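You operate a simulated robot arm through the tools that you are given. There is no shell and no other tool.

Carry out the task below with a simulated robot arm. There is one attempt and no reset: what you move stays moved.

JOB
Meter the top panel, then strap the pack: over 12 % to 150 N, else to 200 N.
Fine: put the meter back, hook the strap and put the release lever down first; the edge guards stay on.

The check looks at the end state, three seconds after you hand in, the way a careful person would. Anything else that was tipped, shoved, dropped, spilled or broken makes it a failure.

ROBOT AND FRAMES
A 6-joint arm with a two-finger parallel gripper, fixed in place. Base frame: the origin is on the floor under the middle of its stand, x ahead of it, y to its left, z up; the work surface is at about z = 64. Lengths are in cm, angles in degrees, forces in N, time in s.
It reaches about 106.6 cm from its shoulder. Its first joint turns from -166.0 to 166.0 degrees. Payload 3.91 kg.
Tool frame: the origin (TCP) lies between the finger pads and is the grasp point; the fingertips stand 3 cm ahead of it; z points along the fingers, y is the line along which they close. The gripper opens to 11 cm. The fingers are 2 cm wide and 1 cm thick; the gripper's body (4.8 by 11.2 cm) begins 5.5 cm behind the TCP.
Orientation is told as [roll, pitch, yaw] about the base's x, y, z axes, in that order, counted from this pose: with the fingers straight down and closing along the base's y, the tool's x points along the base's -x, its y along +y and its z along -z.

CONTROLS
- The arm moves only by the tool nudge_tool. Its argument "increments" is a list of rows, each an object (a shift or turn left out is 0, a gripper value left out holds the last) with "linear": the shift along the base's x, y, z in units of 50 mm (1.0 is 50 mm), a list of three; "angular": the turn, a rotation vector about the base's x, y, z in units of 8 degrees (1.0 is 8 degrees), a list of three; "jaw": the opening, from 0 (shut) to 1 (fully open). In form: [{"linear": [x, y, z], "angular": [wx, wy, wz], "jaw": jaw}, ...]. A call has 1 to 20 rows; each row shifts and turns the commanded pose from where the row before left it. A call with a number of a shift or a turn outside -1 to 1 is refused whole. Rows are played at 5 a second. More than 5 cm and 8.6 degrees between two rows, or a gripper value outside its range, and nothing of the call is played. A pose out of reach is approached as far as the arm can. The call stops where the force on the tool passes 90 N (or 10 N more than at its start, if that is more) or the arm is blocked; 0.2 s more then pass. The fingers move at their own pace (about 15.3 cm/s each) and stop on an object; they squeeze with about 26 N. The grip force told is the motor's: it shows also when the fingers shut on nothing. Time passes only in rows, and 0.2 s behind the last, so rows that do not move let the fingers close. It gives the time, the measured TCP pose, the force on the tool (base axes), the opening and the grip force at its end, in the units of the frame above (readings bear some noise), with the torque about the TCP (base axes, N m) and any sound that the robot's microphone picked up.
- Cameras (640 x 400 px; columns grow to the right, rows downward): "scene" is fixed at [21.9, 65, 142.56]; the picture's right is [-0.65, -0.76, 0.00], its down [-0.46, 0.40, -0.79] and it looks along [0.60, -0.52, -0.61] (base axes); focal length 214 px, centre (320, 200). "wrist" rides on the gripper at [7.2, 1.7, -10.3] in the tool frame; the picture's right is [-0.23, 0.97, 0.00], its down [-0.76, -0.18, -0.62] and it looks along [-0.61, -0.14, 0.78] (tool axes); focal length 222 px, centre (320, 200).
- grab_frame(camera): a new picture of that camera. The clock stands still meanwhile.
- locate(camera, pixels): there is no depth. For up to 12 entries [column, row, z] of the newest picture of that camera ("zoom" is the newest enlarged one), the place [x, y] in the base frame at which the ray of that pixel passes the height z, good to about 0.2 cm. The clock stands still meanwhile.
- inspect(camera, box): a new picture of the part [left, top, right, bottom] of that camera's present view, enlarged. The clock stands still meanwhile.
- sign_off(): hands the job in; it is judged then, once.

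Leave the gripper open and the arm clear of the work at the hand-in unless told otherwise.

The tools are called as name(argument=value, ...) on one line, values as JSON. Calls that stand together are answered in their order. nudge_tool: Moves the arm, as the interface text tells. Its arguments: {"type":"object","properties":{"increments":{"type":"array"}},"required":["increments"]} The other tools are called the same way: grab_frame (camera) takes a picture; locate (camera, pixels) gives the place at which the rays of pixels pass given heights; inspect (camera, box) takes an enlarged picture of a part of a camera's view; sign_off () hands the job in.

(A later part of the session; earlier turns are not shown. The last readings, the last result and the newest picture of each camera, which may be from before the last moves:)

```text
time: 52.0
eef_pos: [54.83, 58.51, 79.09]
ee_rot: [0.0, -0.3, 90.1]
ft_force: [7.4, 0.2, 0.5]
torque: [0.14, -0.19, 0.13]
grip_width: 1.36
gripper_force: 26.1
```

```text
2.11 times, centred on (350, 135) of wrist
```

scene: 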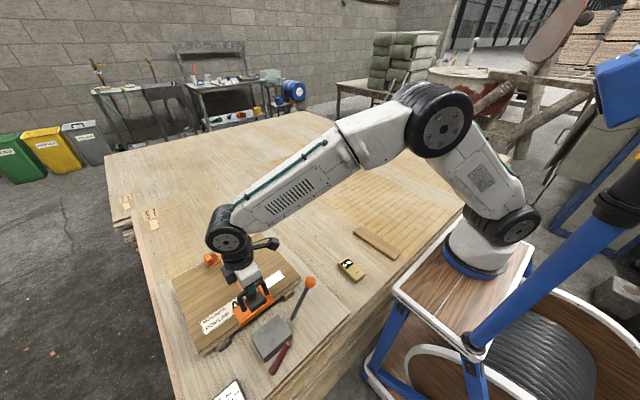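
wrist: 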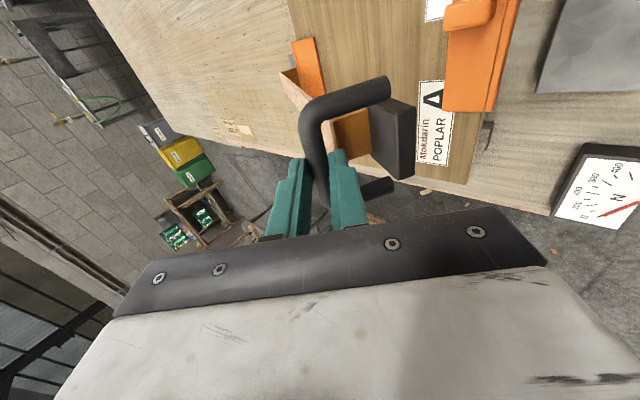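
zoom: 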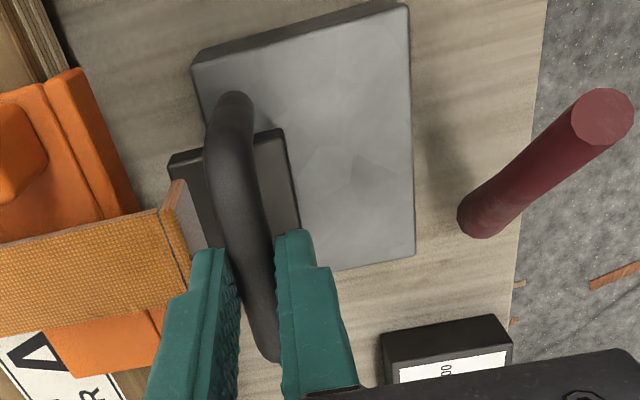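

No contact yet (fx +7 N). I go on lowering 1.2 cm.

nudge_tool(increments=[{"linear": [0.01, 0, -0.08]}, {"linear": [0.0, 0, -0.08]}, {"linear": [0, 0, -0.08]}, {"linear": [0, 0, 0]}])

inspect(camera="wrist", box=[220, 40, 480, 230])

inspect(camera="scene", box=[170, 220, 320, 370])

```text
time: 53.0
eef_pos: [54.73, 58.71, 77.96]
ee_rot: [0.0, -0.2, 90.2]
ft_force: [-8.7, 7.1, 9.0]
torque: [0.27, 0.12, 0.2]
grip_width: 1.37
gripper_force: 25.7
```

```text
2.11 times, centred on (350, 135) of wrist
```

zoom: 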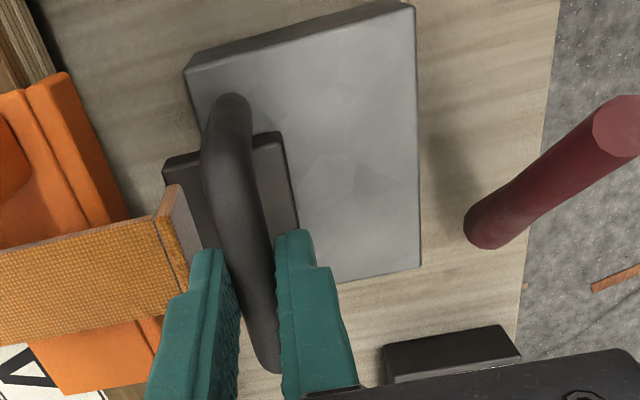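

```text
2.67 times, centred on (245, 295) of scene
```

zoom: 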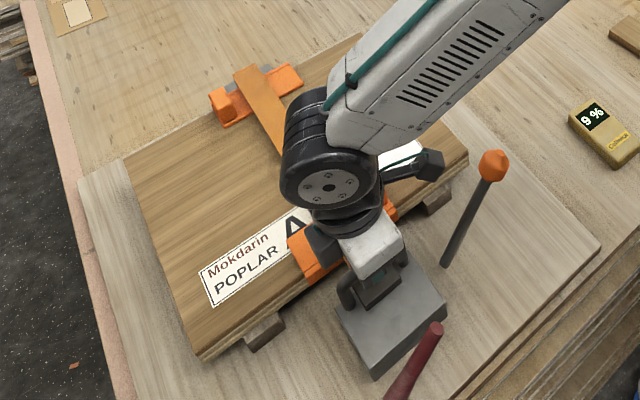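

First upward force (9 N). I press down gently a few mm more, listening for a click.

nudge_tool(increments=[{"linear": [-0.01, 0.01, -0.06]}, {"linear": [0, 0, 0]}])

inspect(camera="wrist", box=[220, 40, 480, 230])

```text
time: 53.6
eef_pos: [54.66, 58.58, 77.87]
ee_rot: [-0.1, -0.3, 90.4]
ft_force: [-13.5, 3.7, 34.0]
torque: [0.0, 0.26, 0.24]
grip_width: 1.37
gripper_force: 25.8
```

```text
2.11 times, centred on (350, 135) of wrist
```

zoom: 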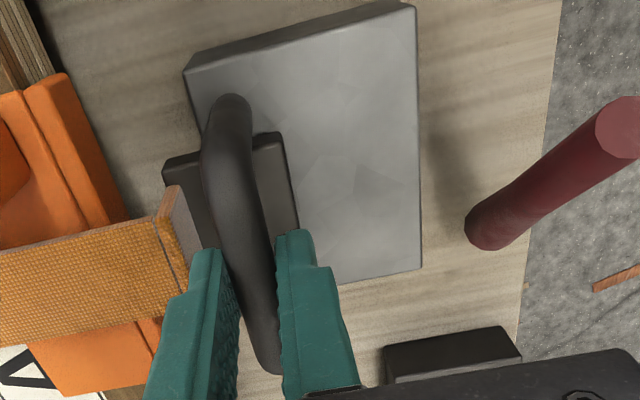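

A hard stop (34 N with hardly any motion). I ease the pressure, open the jaw to 3.2 cm and rise 8 cm to look at the seat.

nudge_tool(increments=[{"linear": [0.01, 0, 0.06]}, {"jaw": 0.27}, {"jaw": 0.27}, {"jaw": 0.27}, {"linear": [0, 0, 0.3]}, {"linear": [0, 0, 0.5]}, {"linear": [0, 0, 0.8]}, {"linear": [0, 0, 0]}])

grab_frame(camera="wrist")

inspect(camera="wrist", box=[220, 40, 480, 230])

inspect(camera="scene", box=[170, 220, 320, 370])

```text
time: 55.4
eef_pos: [55.07, 58.7, 85.96]
ee_rot: [0.1, -0.1, 90.3]
ft_force: [0.2, 0.3, 1.2]
torque: [0.02, 0.03, -0.02]
grip_width: 2.97
gripper_force: 0.0
```

```text
taken
```

wrist: 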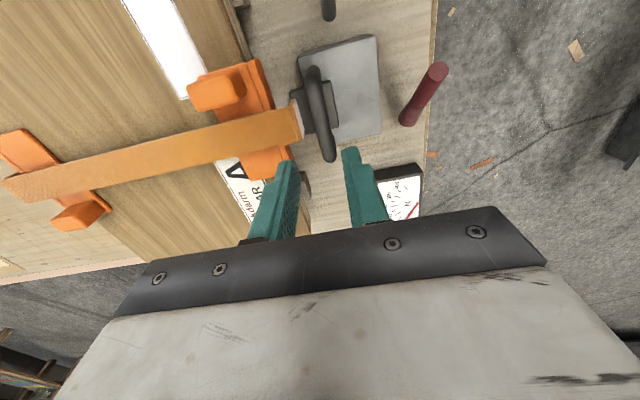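

```text
2.11 times, centred on (350, 135) of wrist
```

zoom: 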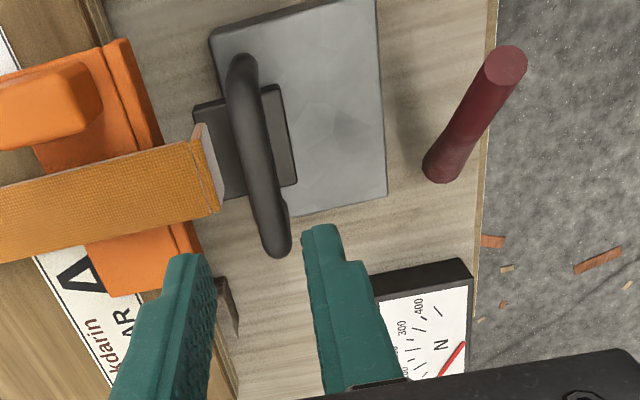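

```text
2.67 times, centred on (245, 295) of scene
```

zoom: 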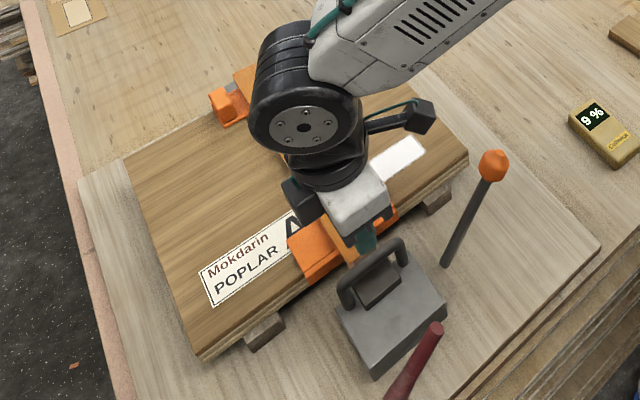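

The strap lies over both guards, its block seated on the grey box; it stays there. Next I must tell the release lever from the tension lever. I rise and go to the -y side, about (52, 26, 92), tilting the tool 30° toward +y for a flatter look at the tensioner.

nudge_tool(increments=[{"linear": [0, 0, 0.9]}, {"linear": [0, 0, 0.9]}, {"linear": [0, -0.9, 0]}, {"linear": [0, -0.9, 0]}, {"linear": [0, -0.9, 0]}, {"linear": [-0.1, -0.9, 0]}, {"linear": [-0.1, -0.9, 0]}, {"linear": [-0.1, -0.9, 0]}, {"linear": [-0.1, -0.9, 0]}, {"linear": [-0.1, -0.3, -0.2], "angular": [0.94, 0, 0]}, {"linear": [0, 0, -0.4], "angular": [0.94, 0, 0]}, {"linear": [0, 0, -0.4], "angular": [0.94, 0, 0]}, {"linear": [0, 0, -0.4], "angular": [0.94, 0, 0]}])

grab_frame(camera="wrist")

grab_frame(camera="scene")

```text
time: 58.2
eef_pos: [52.36, 25.63, 87.83]
ee_rot: [-0.2, -30.2, 90.3]
ft_force: [-0.1, -0.7, -0.1]
torque: [-0.05, -0.02, -0.03]
grip_width: 2.97
gripper_force: 0.1
```

```text
taken
```

wrist: 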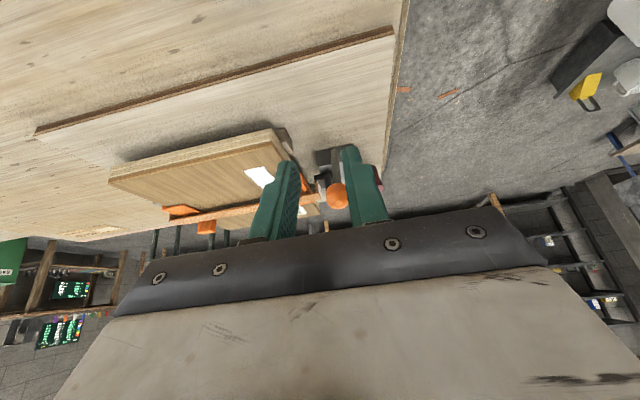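

```text
taken
```

scene: 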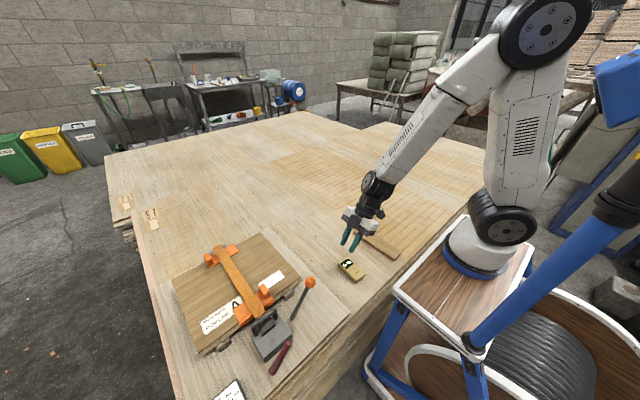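

The fingers hide it. I open the jaws fully and look again, also at the seated strap in the scene view.

nudge_tool(increments=[{"jaw": 1.0}, {"jaw": 1.0}, {"jaw": 1.0}])

inspect(camera="wrist", box=[240, 120, 420, 230])

inspect(camera="scene", box=[165, 230, 325, 385])

inspect(camera="scene", box=[235, 270, 325, 385])

```text
time: 59.0
eef_pos: [52.42, 25.7, 87.93]
ee_rot: [0.0, -30.3, 90.3]
ft_force: [0.9, 0.7, -0.1]
torque: [0.02, -0.02, 0.0]
grip_width: 10.98
gripper_force: 0.0
```

```text
3.56 times, centred on (330, 175) of wrist
```

zoom: 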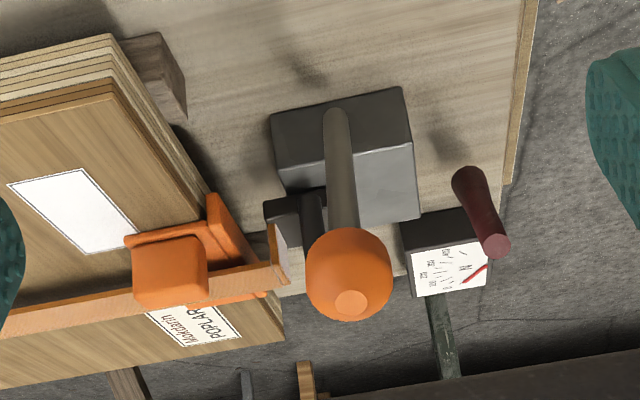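

```text
2.58 times, centred on (245, 308) of scene
```

zoom: 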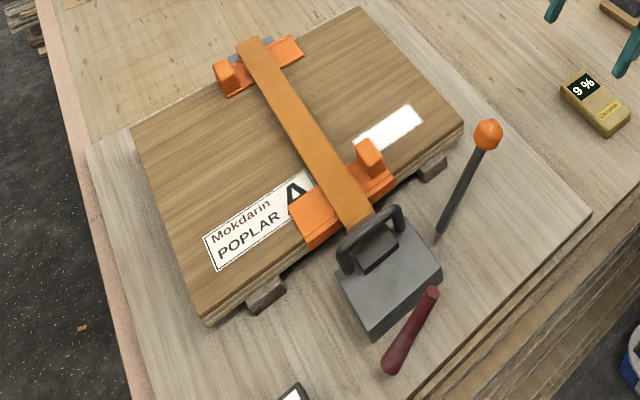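

```text
3.48 times, centred on (280, 328) of scene
```

zoom: 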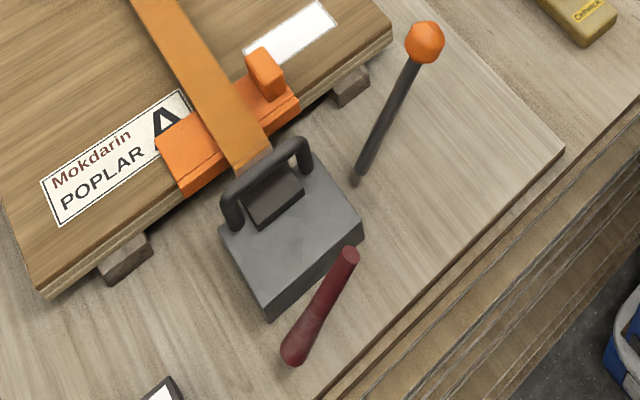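

The strap sits neatly: over both guards, block on the box. The red handle hovers off the -x face with its flat end high (44.9, 56.7, 75.8). I'll test it gently: untilt, shut the jaws, go above it at (45, 57.5, 95), then down to z ≈ 81 (tips at 78).

nudge_tool(increments=[{"linear": [0, 0, 0.5], "angular": [-0.94, 0, 0], "jaw": 0.0}, {"linear": [0, 0, 0.5], "angular": [-0.94, 0, 0]}, {"linear": [0, 0, 0.4], "angular": [-0.94, 0, 0]}, {"linear": [-0.1, 0.3, 0], "angular": [-0.94, 0, 0]}, {"linear": [-0.2, 0.9, 0]}, {"linear": [-0.2, 0.9, 0]}, {"linear": [-0.2, 0.9, 0]}, {"linear": [-0.2, 0.9, 0]}, {"linear": [-0.2, 0.9, 0]}, {"linear": [-0.2, 0.9, 0]}, {"linear": [-0.18, 0.65, 0]}, {"linear": [0, 0, -0.8]}, {"linear": [0, 0, -0.8]}, {"linear": [0, 0, -0.8]}])

grab_frame(camera="wrist")

inspect(camera="wrist", box=[220, 40, 480, 230])

```text
time: 62.0
eef_pos: [45.0, 57.22, 82.92]
ee_rot: [0.0, -0.1, 90.3]
ft_force: [-0.9, -0.1, -0.2]
torque: [-0.04, -0.05, -0.02]
grip_width: 0.01
gripper_force: 26.2
```

```text
taken
```

wrist: 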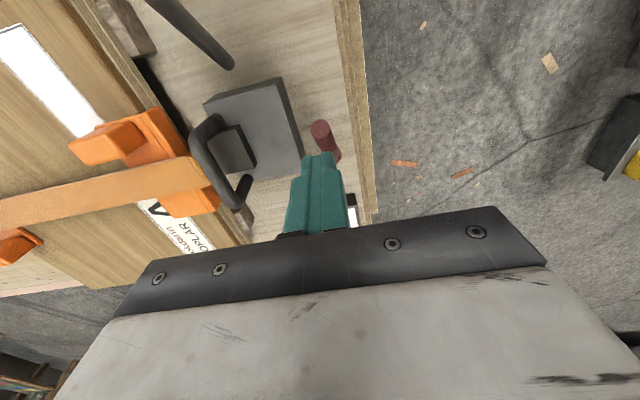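

```text
2.11 times, centred on (350, 135) of wrist
```

zoom: 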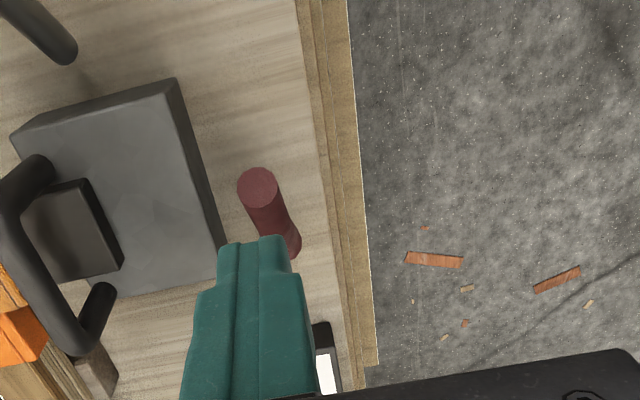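

The shut fingertips are right above the red handle. I lower to just above it (tip ≈ 76.8), then press in 2 mm steps watching force.

nudge_tool(increments=[{"linear": [0, 0.1, -0.3]}, {"linear": [0, 0, -0.3]}, {"linear": [0, 0, 0]}])

nudge_tool(increments=[{"linear": [0, 0, -0.06]}, {"linear": [0, 0, -0.06]}, {"linear": [0, 0, -0.06]}, {"linear": [0, 0, 0]}])

```text
time: 62.8
eef_pos: [44.97, 57.75, 79.83]
ee_rot: [0.1, -0.1, 90.3]
ft_force: [-0.2, 0.3, -0.4]
torque: [0.0, 0.04, -0.01]
grip_width: 0.0
gripper_force: 26.3
```

```text
time: 63.8
eef_pos: [44.89, 57.8, 78.91]
ee_rot: [0.0, -0.1, 90.3]
ft_force: [-0.1, 0.7, 0.2]
torque: [-0.01, 0.01, -0.02]
grip_width: 0.0
gripper_force: 25.7
```

No contact yet (tip at 75.9). I continue in small steps.

nudge_tool(increments=[{"linear": [0, 0, -0.05]}, {"linear": [0, 0, -0.05]}, {"linear": [0, 0, 0]}])

nudge_tool(increments=[{"linear": [0, 0, -0.05]}, {"linear": [0, 0, -0.05]}, {"linear": [0, 0, 0]}])

inspect(camera="wrist", box=[220, 40, 480, 230])

```text
time: 64.6
eef_pos: [44.93, 57.87, 78.49]
ee_rot: [0.1, -0.1, 90.3]
ft_force: [0.3, -0.1, -0.2]
torque: [0.03, -0.02, 0.01]
grip_width: 0.01
gripper_force: 26.0
```

```text
time: 65.4
eef_pos: [45.0, 57.69, 78.05]
ee_rot: [0.0, 0.0, 90.3]
ft_force: [0.0, 0.3, 0.5]
torque: [0.01, -0.03, -0.02]
grip_width: 0.01
gripper_force: 26.1
```

```text
2.11 times, centred on (350, 135) of wrist
```

zoom: 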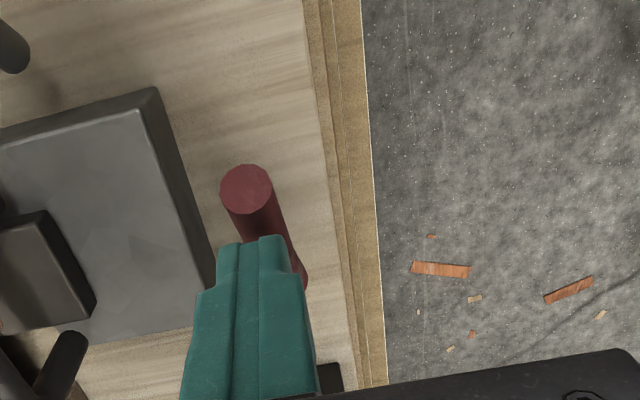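

No force felt, though the flat end seems displaced in the image. I check the scene view to see whether the handle is moving freely under the tip.

inspect(camera="scene", box=[235, 270, 325, 385])

grab_frame(camera="wrist")

locate(camera="wrist", pixels=[[315.4, 128.8, 70], [315.4, 128.8, 72], [315.4, 128.8, 74], [315.4, 128.8, 76]])

```text
3.48 times, centred on (280, 328) of scene
```

zoom: 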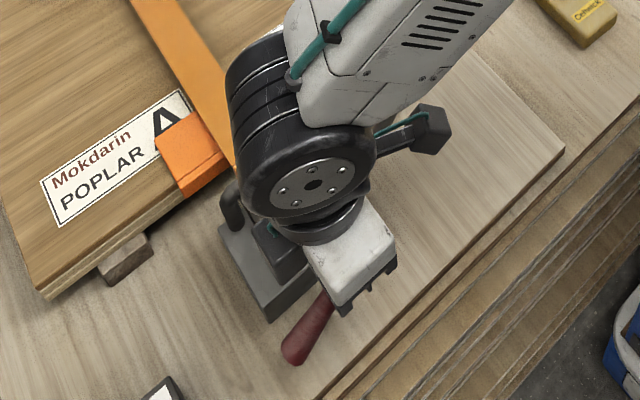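

```text
taken
```

wrist: 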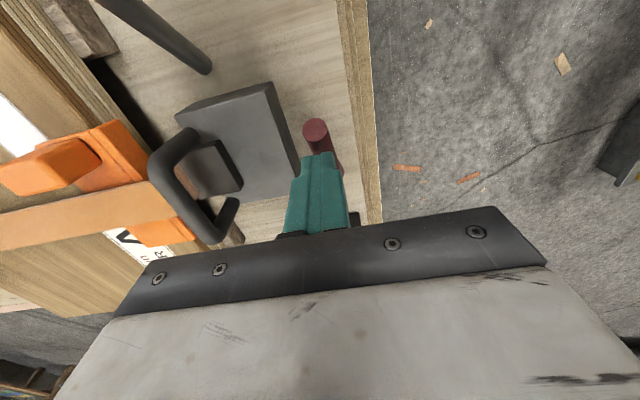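

```text
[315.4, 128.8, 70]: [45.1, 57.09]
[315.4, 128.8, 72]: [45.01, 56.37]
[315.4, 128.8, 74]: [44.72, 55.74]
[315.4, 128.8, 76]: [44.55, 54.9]
```

The handle's angle seems to have changed slightly at almost no force. I press another 0.8 cm and compare.

nudge_tool(increments=[{"linear": [0, 0, -0.06]}, {"linear": [0, 0, -0.05]}, {"linear": [0, 0, -0.05]}, {"linear": [0, 0, 0]}])

inspect(camera="wrist", box=[220, 40, 480, 230])

inspect(camera="scene", box=[235, 270, 325, 385])

```text
time: 66.4
eef_pos: [45.0, 57.7, 77.21]
ee_rot: [0.0, -0.1, 90.2]
ft_force: [-0.5, -0.2, 0.6]
torque: [0.0, 0.02, 0.0]
grip_width: 0.0
gripper_force: 26.4
```

```text
2.11 times, centred on (350, 135) of wrist
```

zoom: 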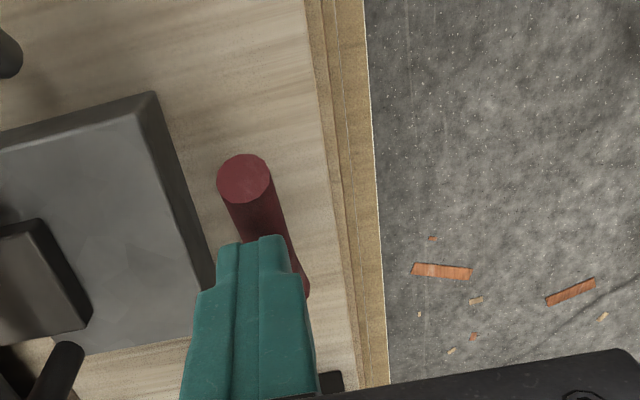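

```text
3.48 times, centred on (280, 328) of scene
```

zoom: 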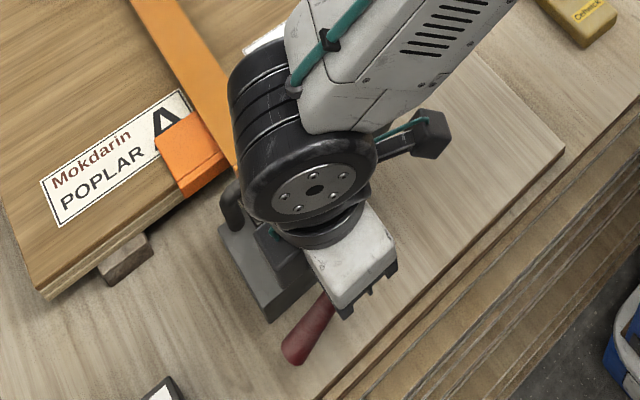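

The red handle turns down almost without resistance about its rounded end (flat end now about (44.7, 55.2, 74)). That behaves like the release lever. I keep pressing it down in small steps.

nudge_tool(increments=[{"linear": [0, 0, -0.1]}, {"linear": [0, 0, -0.1]}, {"linear": [0, 0, -0.1]}, {"linear": [0, 0, -0.1]}, {"linear": [0, 0, 0]}])

inspect(camera="wrist", box=[220, 40, 480, 230])

inspect(camera="scene", box=[235, 270, 325, 385])

```text
time: 67.6
eef_pos: [44.93, 57.79, 75.18]
ee_rot: [0.0, 0.0, 90.3]
ft_force: [-0.5, 0.3, -1.2]
torque: [0.04, 0.01, -0.02]
grip_width: 0.01
gripper_force: 25.7
```

```text
2.11 times, centred on (350, 135) of wrist
```

zoom: 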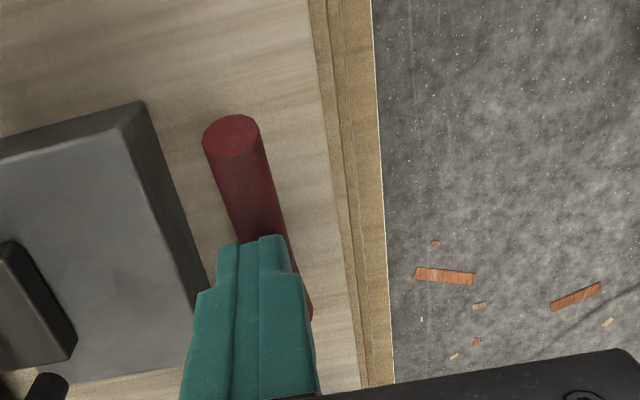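

```text
3.48 times, centred on (280, 328) of scene
```

zoom: 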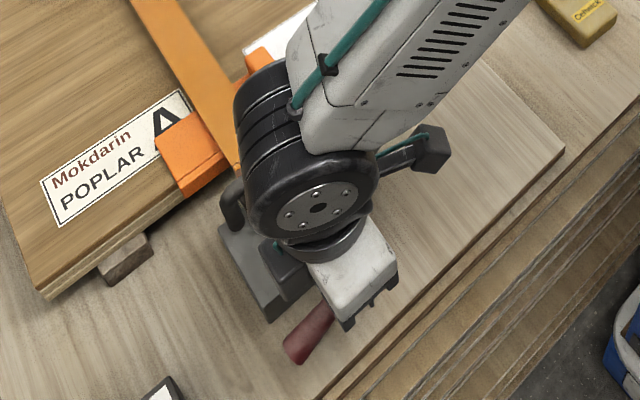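

It keeps turning down. I continue to press down, 3 cm more, watching for the end stop.

nudge_tool(increments=[{"linear": [0, 0, -0.1]}, {"linear": [0, 0, -0.1]}, {"linear": [0, 0, -0.1]}, {"linear": [0, 0, -0.1]}, {"linear": [0, 0, 0]}])

inspect(camera="wrist", box=[220, 40, 480, 230])

```text
time: 68.8
eef_pos: [44.9, 57.96, 73.36]
ee_rot: [0.0, -0.3, 90.2]
ft_force: [1.7, -0.9, 22.7]
torque: [-0.23, -0.03, 0.03]
grip_width: 0.01
gripper_force: 25.6
```

```text
2.11 times, centred on (350, 135) of wrist
```

zoom: 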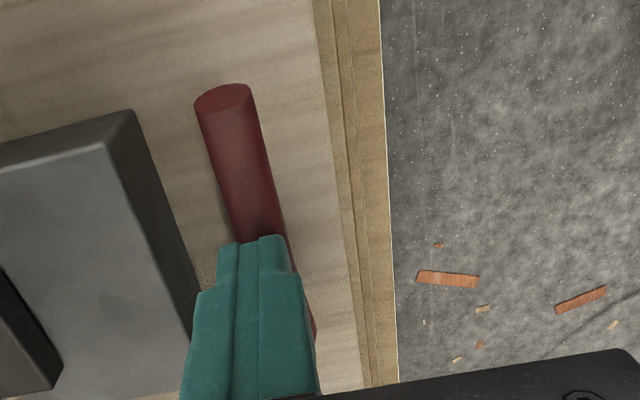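

22.7 N now: it seems to be at its end stop with the handle about horizontal. I press 2 mm more to confirm, then lift off and look.

nudge_tool(increments=[{"linear": [0, 0, -0.03]}, {"linear": [0, 0, 0]}])

nudge_tool(increments=[{"linear": [0, 0, 0.2]}, {"linear": [0, 0, 0.6]}, {"linear": [0, 0, 0.9]}, {"linear": [0, 0, 0.9]}, {"linear": [0, 0, 0.9]}, {"linear": [0, 0, 0]}])

grab_frame(camera="wrist")

inspect(camera="scene", box=[235, 270, 325, 385])

```text
time: 69.4
eef_pos: [44.92, 57.79, 73.3]
ee_rot: [-0.1, -0.4, 90.2]
ft_force: [4.7, 1.1, 48.8]
torque: [-0.43, -0.06, 0.16]
grip_width: 0.0
gripper_force: 26.1
```

```text
time: 70.8
eef_pos: [44.75, 57.88, 90.43]
ee_rot: [0.1, -0.1, 90.3]
ft_force: [-0.4, 0.6, -0.1]
torque: [-0.01, -0.01, -0.03]
grip_width: 0.0
gripper_force: 26.0
```

```text
taken
```

wrist: 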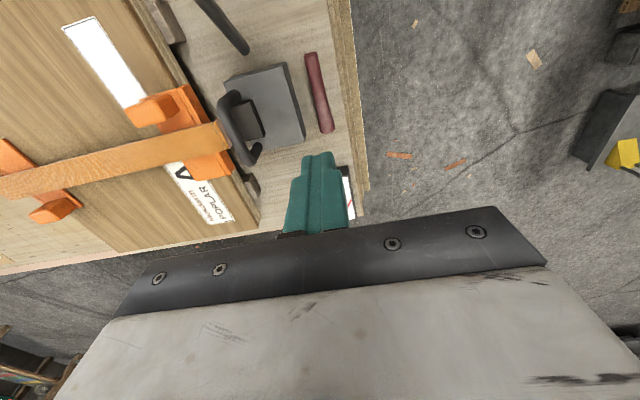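

```text
3.48 times, centred on (280, 328) of scene
```

zoom: 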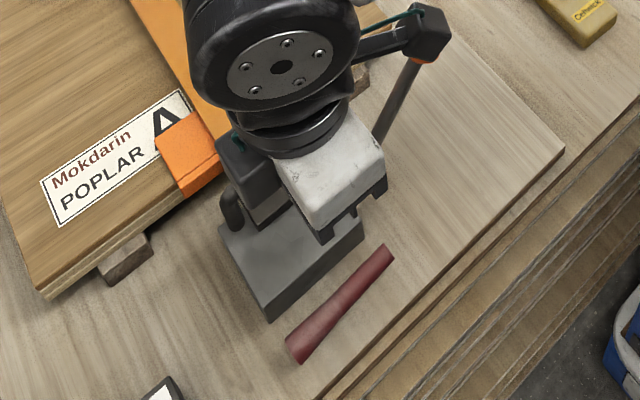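

The red lever now lies flat beside the box and stays down: this is the release lever. The orange-knob lever must be the tension lever. I go above its knob, about (52.6, 42.4, 97), jaws at 6 cm, to look.

nudge_tool(increments=[{"linear": [0, 0, 0.8], "jaw": 0.55}, {"linear": [0.3, -0.6, 0.5]}, {"linear": [0.4, -0.8, 0]}, {"linear": [0.4, -0.8, 0]}, {"linear": [0.4, -0.8, 0]}, {"linear": [0.07, -0.1, 0]}, {"linear": [0, 0, 0]}])

grab_frame(camera="wrist")

inspect(camera="wrist", box=[240, 60, 420, 230])

grab_frame(camera="scene")

```text
time: 72.4
eef_pos: [52.75, 42.22, 97.15]
ee_rot: [0.0, 0.0, 90.3]
ft_force: [0.4, 0.7, 0.5]
torque: [0.02, -0.02, -0.04]
grip_width: 6.02
gripper_force: 0.1
```

```text
taken
```

wrist: 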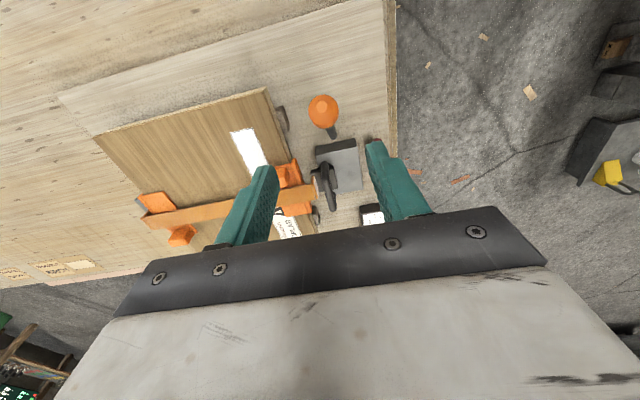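

```text
2.35 times, centred on (330, 145) of wrist
```

zoom: 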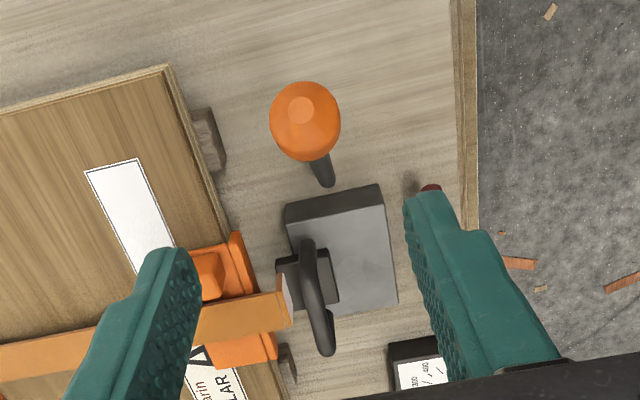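

```text
taken
```

scene: 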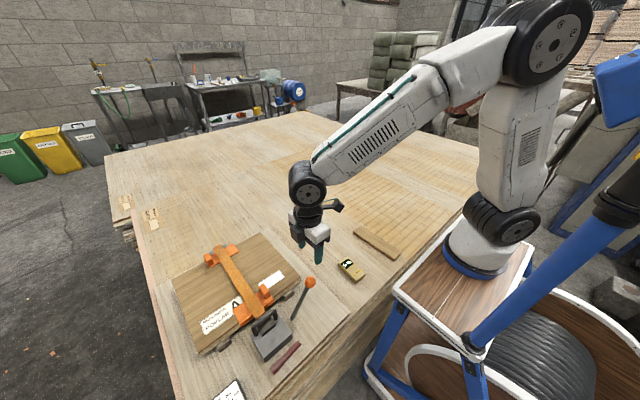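

Knob in view at about (323.6, 111.8). I locate it at a few heights here and in the scene view.

locate(camera="wrist", pixels=[[323.6, 111.8, 79], [323.6, 111.8, 80], [323.6, 111.8, 81], [323.6, 111.8, 82], [331.5, 138, 68], [331.5, 138, 70]])

inspect(camera="scene", box=[270, 260, 340, 340])

locate(camera="scene", pixels=[[310, 282, 79], [310, 282, 80], [310, 282, 81], [310, 282, 82]])

```text
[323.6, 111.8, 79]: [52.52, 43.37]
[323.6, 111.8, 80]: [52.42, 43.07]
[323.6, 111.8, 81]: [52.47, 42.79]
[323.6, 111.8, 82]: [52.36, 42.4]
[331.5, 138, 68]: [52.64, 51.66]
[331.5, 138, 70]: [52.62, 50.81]
```

```text
5.00 times, centred on (305, 300) of scene
```

zoom: 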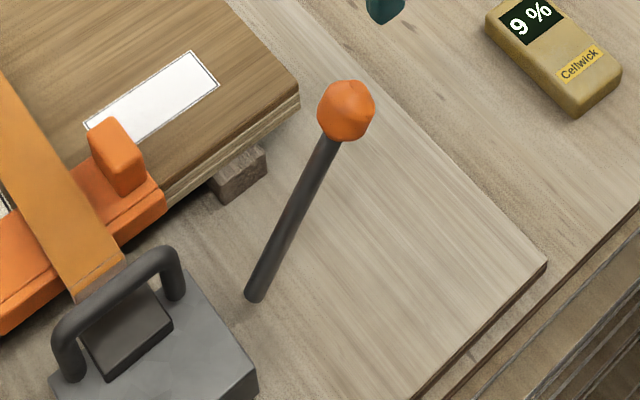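

```text
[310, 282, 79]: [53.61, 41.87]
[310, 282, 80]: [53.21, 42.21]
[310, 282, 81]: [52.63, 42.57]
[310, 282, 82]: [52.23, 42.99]
```

Knob centre (52.5, 42.7, 81.2), diameter about 3.4 cm. I lower straight onto it with open jaws (closing along x), then close.

nudge_tool(increments=[{"linear": [-0.0125, 0.024, -0.78]}, {"linear": [-0.0125, 0.024, -0.78]}, {"linear": [-0.0125, 0.024, -0.78]}, {"linear": [-0.0125, 0.024, -0.76]}, {"linear": [0, 0, 0]}])

inspect(camera="wrist", box=[240, 60, 420, 230])

inspect(camera="scene", box=[270, 240, 350, 340])

```text
time: 73.6
eef_pos: [52.59, 42.72, 81.33]
ee_rot: [0.0, 0.0, 90.3]
ft_force: [0.4, 0.2, 0.7]
torque: [0.02, 0.0, 0.0]
grip_width: 6.05
gripper_force: 0.1
```

```text
2.35 times, centred on (330, 145) of wrist
```

zoom: 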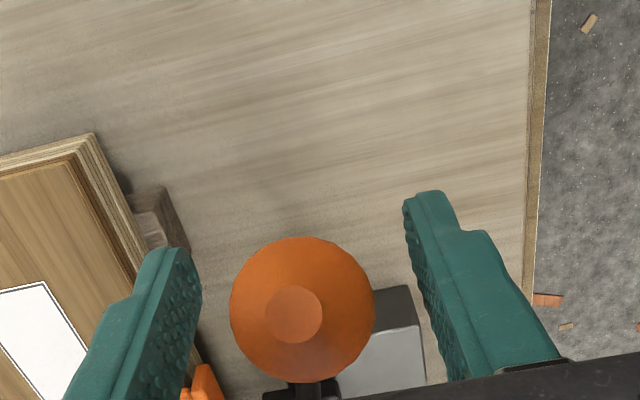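

```text
4.00 times, centred on (310, 290) of scene
```

zoom: 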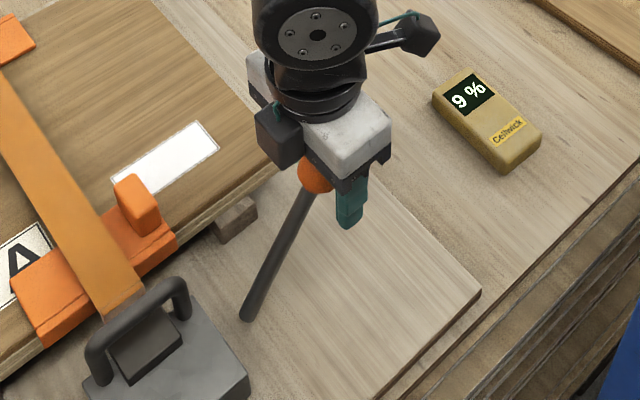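

The knob is centred between the jaws. I close on it and test a 1 cm motion along the expected downward arc (-y, -z).

nudge_tool(increments=[{"jaw": 0.2}, {"jaw": 0.2}, {"jaw": 0.2}])

nudge_tool(increments=[{"linear": [0, -0.08, -0.057]}, {"linear": [0, -0.08, -0.06]}, {"linear": [0, 0, 0]}])

inspect(camera="scene", box=[270, 240, 350, 340])

```text
time: 74.4
eef_pos: [52.36, 42.77, 81.33]
ee_rot: [0.2, -0.1, 90.3]
ft_force: [-32.3, 4.6, 0.6]
torque: [0.12, -0.04, 0.05]
grip_width: 3.55
gripper_force: 26.0
```

```text
time: 75.2
eef_pos: [52.49, 41.96, 80.82]
ee_rot: [0.0, -0.1, 90.1]
ft_force: [-32.9, 2.9, 3.9]
torque: [0.49, -0.02, -0.03]
grip_width: 3.55
gripper_force: 25.7
```

```text
4.00 times, centred on (310, 290) of scene
```

zoom: 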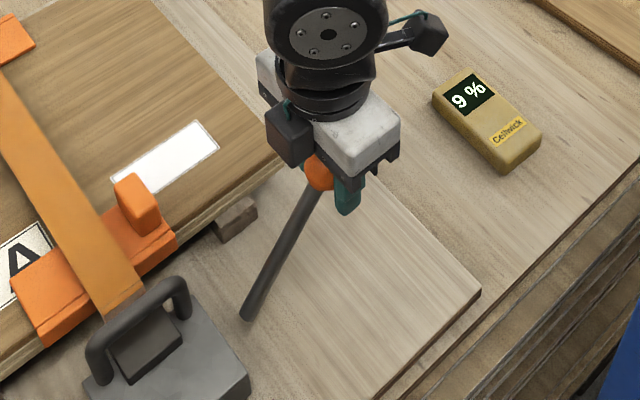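

The lever follows in the y‑z plane with little force; fx = -33 N shows the knob sits slightly more toward -x. I correct x by -0.35 cm and read.

nudge_tool(increments=[{"linear": [-0.07, 0, 0]}, {"linear": [0, 0, 0]}])

```text
time: 75.8
eef_pos: [52.47, 41.85, 80.9]
ee_rot: [0.0, -0.2, 90.1]
ft_force: [17.0, -4.0, 0.7]
torque: [-0.76, 0.02, -0.06]
grip_width: 3.55
gripper_force: 26.0
```

Over-corrected a bit (+17 N); I go back 0.12 cm and swing the lever 10° further down, then check the forces.

nudge_tool(increments=[{"linear": [0.024, 0, 0]}, {"linear": [0, -0.135, -0.108]}, {"linear": [0, -0.129, -0.114]}, {"linear": [0, -0.126, -0.12]}, {"linear": [0, -0.12, -0.124]}, {"linear": [0, 0, 0]}])

inspect(camera="scene", box=[190, 240, 350, 400])

```text
time: 77.2
eef_pos: [52.42, 39.61, 78.51]
ee_rot: [0.0, -0.2, 90.1]
ft_force: [31.0, 4.6, 2.9]
torque: [0.59, 0.08, -0.05]
grip_width: 3.55
gripper_force: 26.1
```

```text
2.50 times, centred on (270, 320) of scene
```

zoom: 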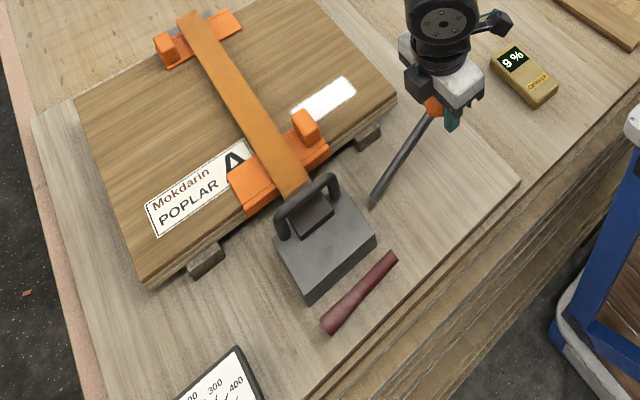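

fx rose to +31 N (the hinge is slightly skewed), so I shift +0.2 cm in x and go on another 10° down with a small +x drift.

nudge_tool(increments=[{"linear": [0.04, 0, 0]}, {"linear": [0.003, -0.114, -0.13]}, {"linear": [0.003, -0.108, -0.135]}, {"linear": [0.003, -0.102, -0.14]}, {"linear": [0.003, -0.096, -0.144]}, {"linear": [0, 0, 0]}])

inspect(camera="scene", box=[190, 240, 350, 400])

```text
time: 78.6
eef_pos: [52.38, 37.27, 75.82]
ee_rot: [0.2, 0.0, 90.4]
ft_force: [-12.2, 11.6, -2.8]
torque: [0.37, -0.07, 0.05]
grip_width: 3.54
gripper_force: 25.9
```

```text
2.50 times, centred on (270, 320) of scene
```

zoom: 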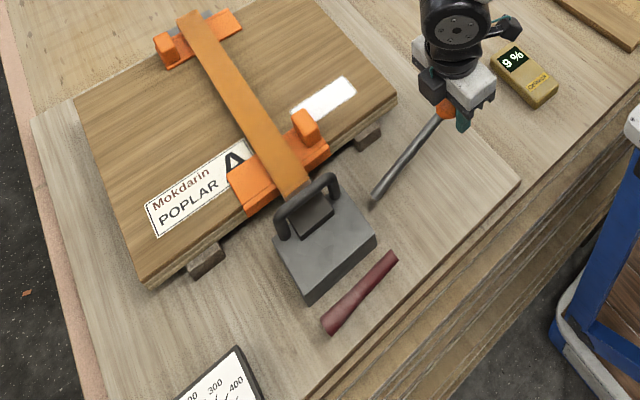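

Forces are small. I continue to swing the lever further down toward its stop, correcting y by +0.1 cm.

nudge_tool(increments=[{"linear": [0.0, -0.07, -0.145]}, {"linear": [0.002, -0.084, -0.153]}, {"linear": [0.002, -0.077, -0.155]}, {"linear": [0.002, -0.071, -0.158]}, {"linear": [0, 0, 0]}])

inspect(camera="scene", box=[190, 240, 350, 400])

```text
time: 79.8
eef_pos: [52.47, 35.86, 72.76]
ee_rot: [0.1, -0.1, 90.2]
ft_force: [-15.4, 6.2, -0.4]
torque: [-0.23, -0.18, 0.08]
grip_width: 3.54
gripper_force: 25.6
```

```text
2.50 times, centred on (270, 320) of scene
```

zoom: 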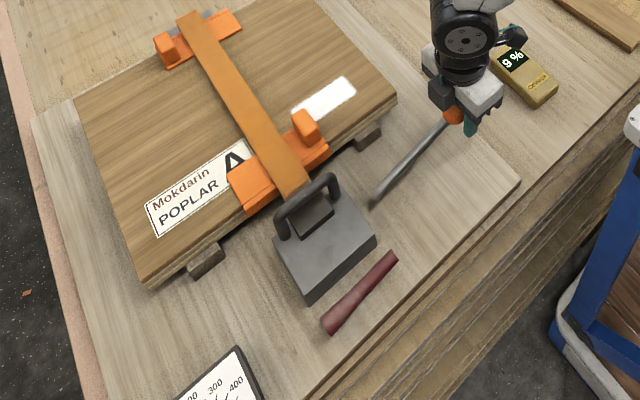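

Still free. I continue another 10° down; tips stay above the bench.

nudge_tool(increments=[{"linear": [-0.02, -0.05, -0.16]}, {"linear": [0.0, -0.055, -0.163]}, {"linear": [0.0, -0.048, -0.166]}, {"linear": [0.0, -0.042, -0.168]}, {"linear": [0, 0, 0]}])

inspect(camera="scene", box=[190, 240, 350, 400])

```text
time: 81.0
eef_pos: [52.53, 34.82, 69.54]
ee_rot: [0.0, -0.1, 90.2]
ft_force: [3.0, -13.4, 15.9]
torque: [0.19, 0.03, 0.01]
grip_width: 3.37
gripper_force: 26.7
```

```text
2.50 times, centred on (270, 320) of scene
```

zoom: 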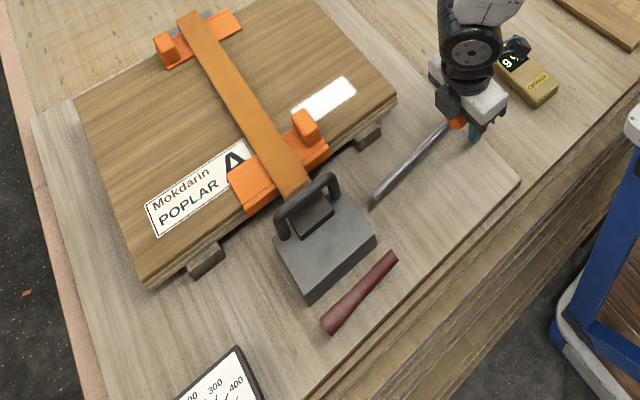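

A stop at about 13° elevation (16 N up). I open the jaws, rise and go to a viewpoint over the tensioner, about (48, 54, 97), to read the gauge after this first stroke.

nudge_tool(increments=[{"linear": [0, 0.02, 0.05]}, {"jaw": 0.58}, {"jaw": 0.58}, {"jaw": 0.58}, {"linear": [0, 0, 0.5]}, {"linear": [0, 0, 0.9]}, {"linear": [0, 0, 0.9]}, {"linear": [0, 0, 0.9]}, {"linear": [0, 0.3, 0.9]}, {"linear": [0, 0.6, 0.7]}, {"linear": [-0.2, 0.9, 0.3]}, {"linear": [-0.2, 0.9, 0.2]}, {"linear": [-0.2, 0.9, 0.2]}, {"linear": [-0.2, 0.4, 0]}, {"linear": [0, 0, 0]}])

grab_frame(camera="wrist")

grab_frame(camera="scene")

```text
time: 84.2
eef_pos: [48.48, 54.8, 97.33]
ee_rot: [0.0, -0.2, 90.2]
ft_force: [-0.8, -0.2, 0.0]
torque: [-0.01, -0.01, -0.02]
grip_width: 6.41
gripper_force: 0.2
```

```text
taken
```

wrist: 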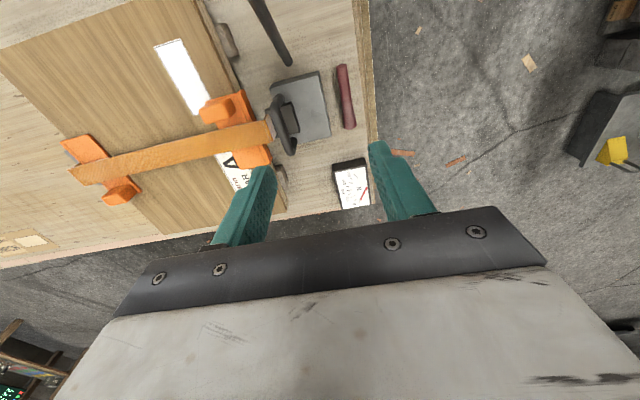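

```text
taken
```

scene: 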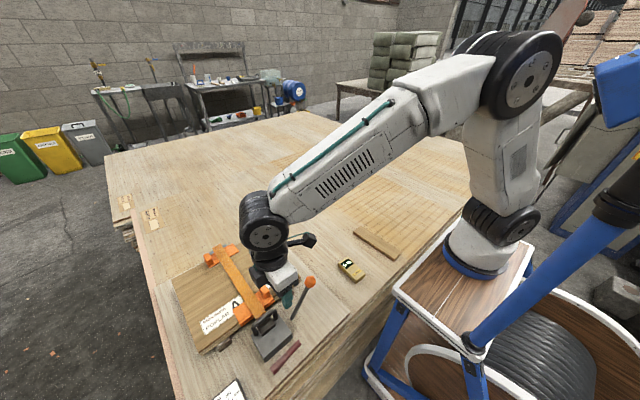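

The lever sprang back up by itself. I zoom in on the gauge at about (350,185).

inspect(camera="wrist", box=[320, 150, 390, 215])

inspect(camera="scene", box=[190, 240, 350, 400])

```text
6.15 times, centred on (355, 182) of wrist
```

zoom: 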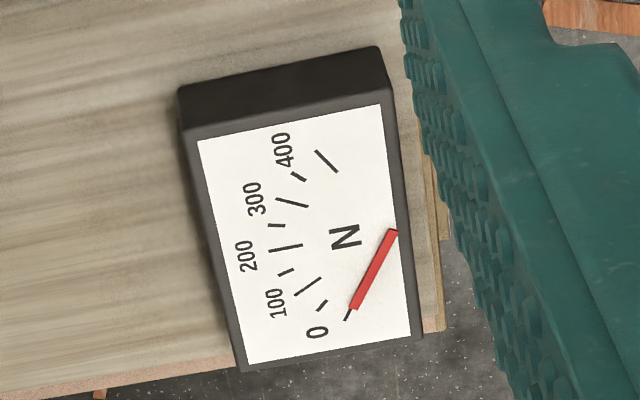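

```text
2.50 times, centred on (270, 320) of scene
```

zoom: 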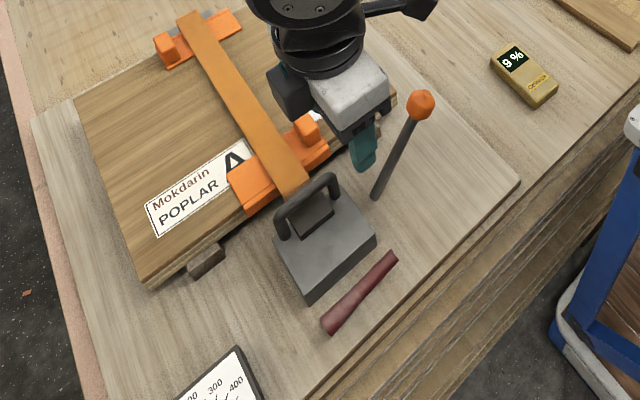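

The gauge still reads 0, though the lever sprang back as a pump lever should. Perhaps the strap isn't fully hooked. I look closely at the block and the release lever.

inspect(camera="wrist", box=[250, 50, 370, 170])

inspect(camera="scene", box=[240, 300, 310, 370])

grab_frame(camera="wrist")

locate(camera="wrist", pixels=[[343, 68, 67], [343, 68, 69], [350, 126, 67], [350, 126, 69], [286, 97, 76], [292, 150, 76], [300, 100, 71], [273, 99, 71], [318, 75, 70], [330, 132, 70]])

```text
3.33 times, centred on (310, 110) of wrist
```

zoom: 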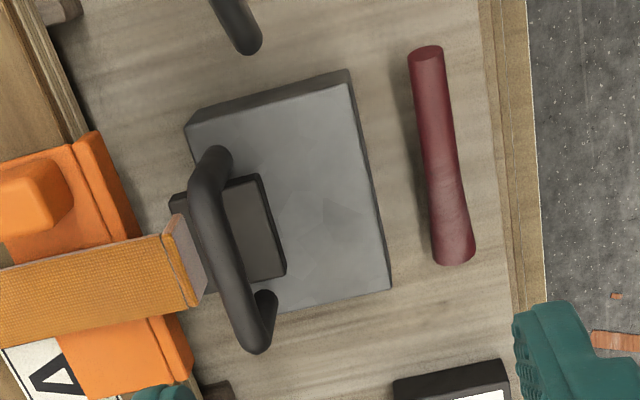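

```text
5.71 times, centred on (275, 335) of scene
```

zoom: 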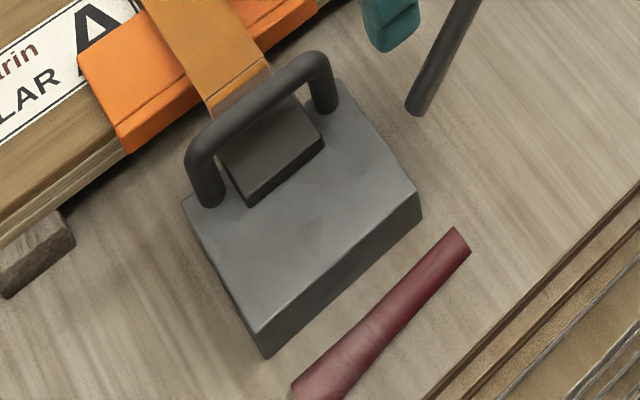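

```text
taken
```

wrist: 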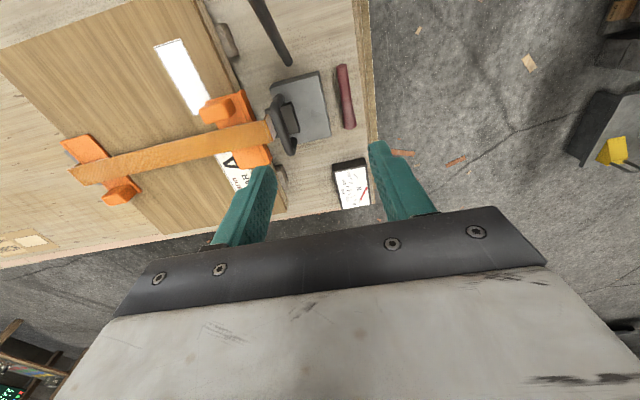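

```text
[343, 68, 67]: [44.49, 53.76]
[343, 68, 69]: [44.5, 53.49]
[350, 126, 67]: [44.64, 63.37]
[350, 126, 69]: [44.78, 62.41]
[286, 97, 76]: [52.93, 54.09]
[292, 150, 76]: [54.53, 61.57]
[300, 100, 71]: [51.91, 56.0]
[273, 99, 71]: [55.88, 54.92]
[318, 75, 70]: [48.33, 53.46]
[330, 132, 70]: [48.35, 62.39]
```

The block sits on the box; the release lever rests about 9° above horizontal at its stop. The first pump stroke may simply not have been complete. I grip the knob again at (52.36, 42.7, 81.3) to push it fully down to its stop.

nudge_tool(increments=[{"linear": [0.26, -0.8, 0]}, {"linear": [0.26, -0.8, 0]}, {"linear": [0.256, -0.82, 0]}, {"linear": [0, 0, -0.8]}, {"linear": [0, 0, -0.8]}, {"linear": [0, 0, -0.8]}, {"linear": [0, 0, -0.8]}, {"linear": [0, 0, 0]}])

inspect(camera="wrist", box=[240, 60, 420, 230])

```text
time: 86.0
eef_pos: [52.29, 43.11, 81.46]
ee_rot: [0.0, 0.0, 90.2]
ft_force: [0.3, 0.3, 0.2]
torque: [-0.02, -0.02, -0.01]
grip_width: 6.34
gripper_force: 0.0
```

```text
2.35 times, centred on (330, 145) of wrist
```

zoom: 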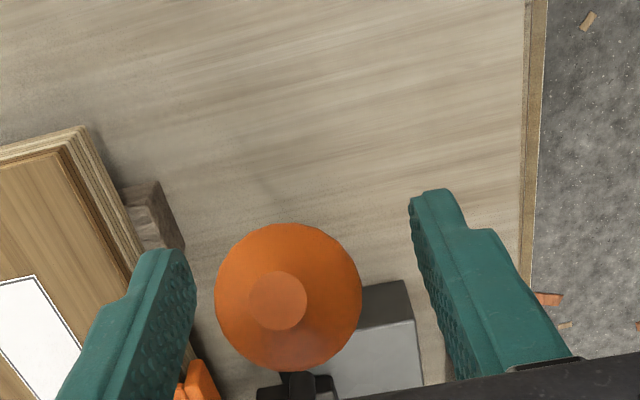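

Knob nearly centred (316, 186). A small shift (+0.1 x, -0.15 y), then close.

nudge_tool(increments=[{"linear": [0.02, -0.03, -0.02]}, {"jaw": 0.2}, {"jaw": 0.2}, {"jaw": 0.2}])

```text
time: 87.0
eef_pos: [52.57, 42.84, 81.27]
ee_rot: [0.2, -0.2, 90.3]
ft_force: [-6.8, -0.8, -0.1]
torque: [-0.16, 0.04, 0.02]
grip_width: 3.53
gripper_force: 26.2
```

Gripped with little side force. Now a full swing down to about 15° in one smooth call, then read.

nudge_tool(increments=[{"linear": [0.003, -0.274, -0.208]}, {"linear": [0.003, -0.256, -0.23]}, {"linear": [0.003, -0.236, -0.252]}, {"linear": [0.003, -0.212, -0.272]}, {"linear": [0.003, -0.188, -0.29]}, {"linear": [0.003, -0.162, -0.304]}, {"linear": [0.003, -0.134, -0.316]}, {"linear": [0.003, -0.106, -0.328]}, {"linear": [0, 0, 0]}])

nudge_tool(increments=[{"linear": [0, -0.03, -0.08]}, {"linear": [0, 0, 0]}])

```text
time: 89.0
eef_pos: [52.45, 34.72, 70.14]
ee_rot: [0.2, 0.0, 90.2]
ft_force: [-6.4, -13.0, 14.2]
torque: [-0.09, -0.16, 0.15]
grip_width: 3.33
gripper_force: 26.1
```

```text
time: 89.6
eef_pos: [52.51, 34.57, 69.69]
ee_rot: [0.1, -0.1, 90.3]
ft_force: [-0.6, -15.9, 7.0]
torque: [0.08, -0.07, 0.06]
grip_width: 3.25
gripper_force: 25.2
```

The knob slips in the jaws (3.25 cm): the lever is at its lower stop near 16°. I release, and look at lever and gauge again right away.

nudge_tool(increments=[{"linear": [0, 0, 0.06]}, {"jaw": 0.58}, {"jaw": 0.58}, {"jaw": 0.58}])

inspect(camera="scene", box=[190, 240, 350, 400])

inspect(camera="wrist", box=[240, 60, 420, 230])

```text
time: 90.6
eef_pos: [52.63, 34.61, 70.16]
ee_rot: [0.0, -0.1, 90.3]
ft_force: [0.4, -0.3, 2.0]
torque: [0.09, 0.07, -0.06]
grip_width: 6.38
gripper_force: 0.1
```

```text
2.50 times, centred on (270, 320) of scene
```

zoom: 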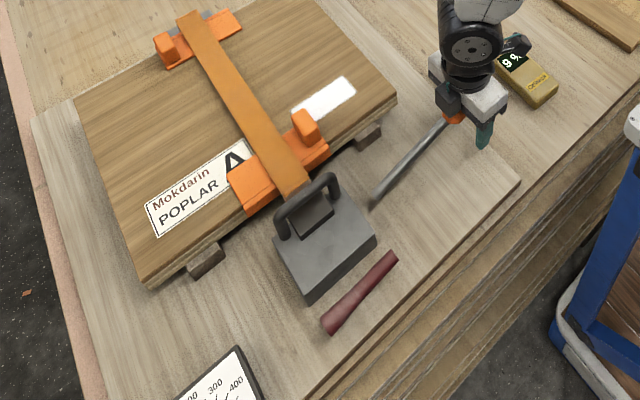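

```text
2.35 times, centred on (330, 145) of wrist
```

zoom: 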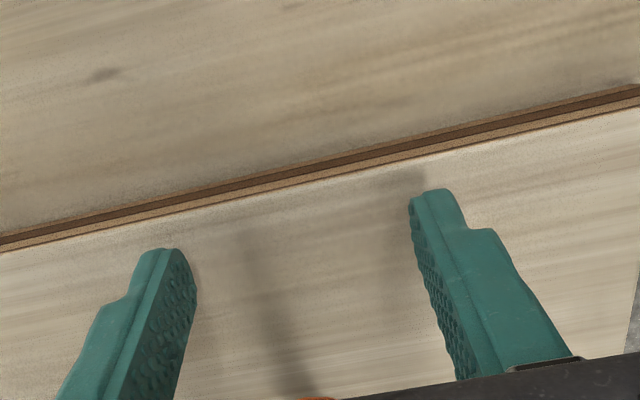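

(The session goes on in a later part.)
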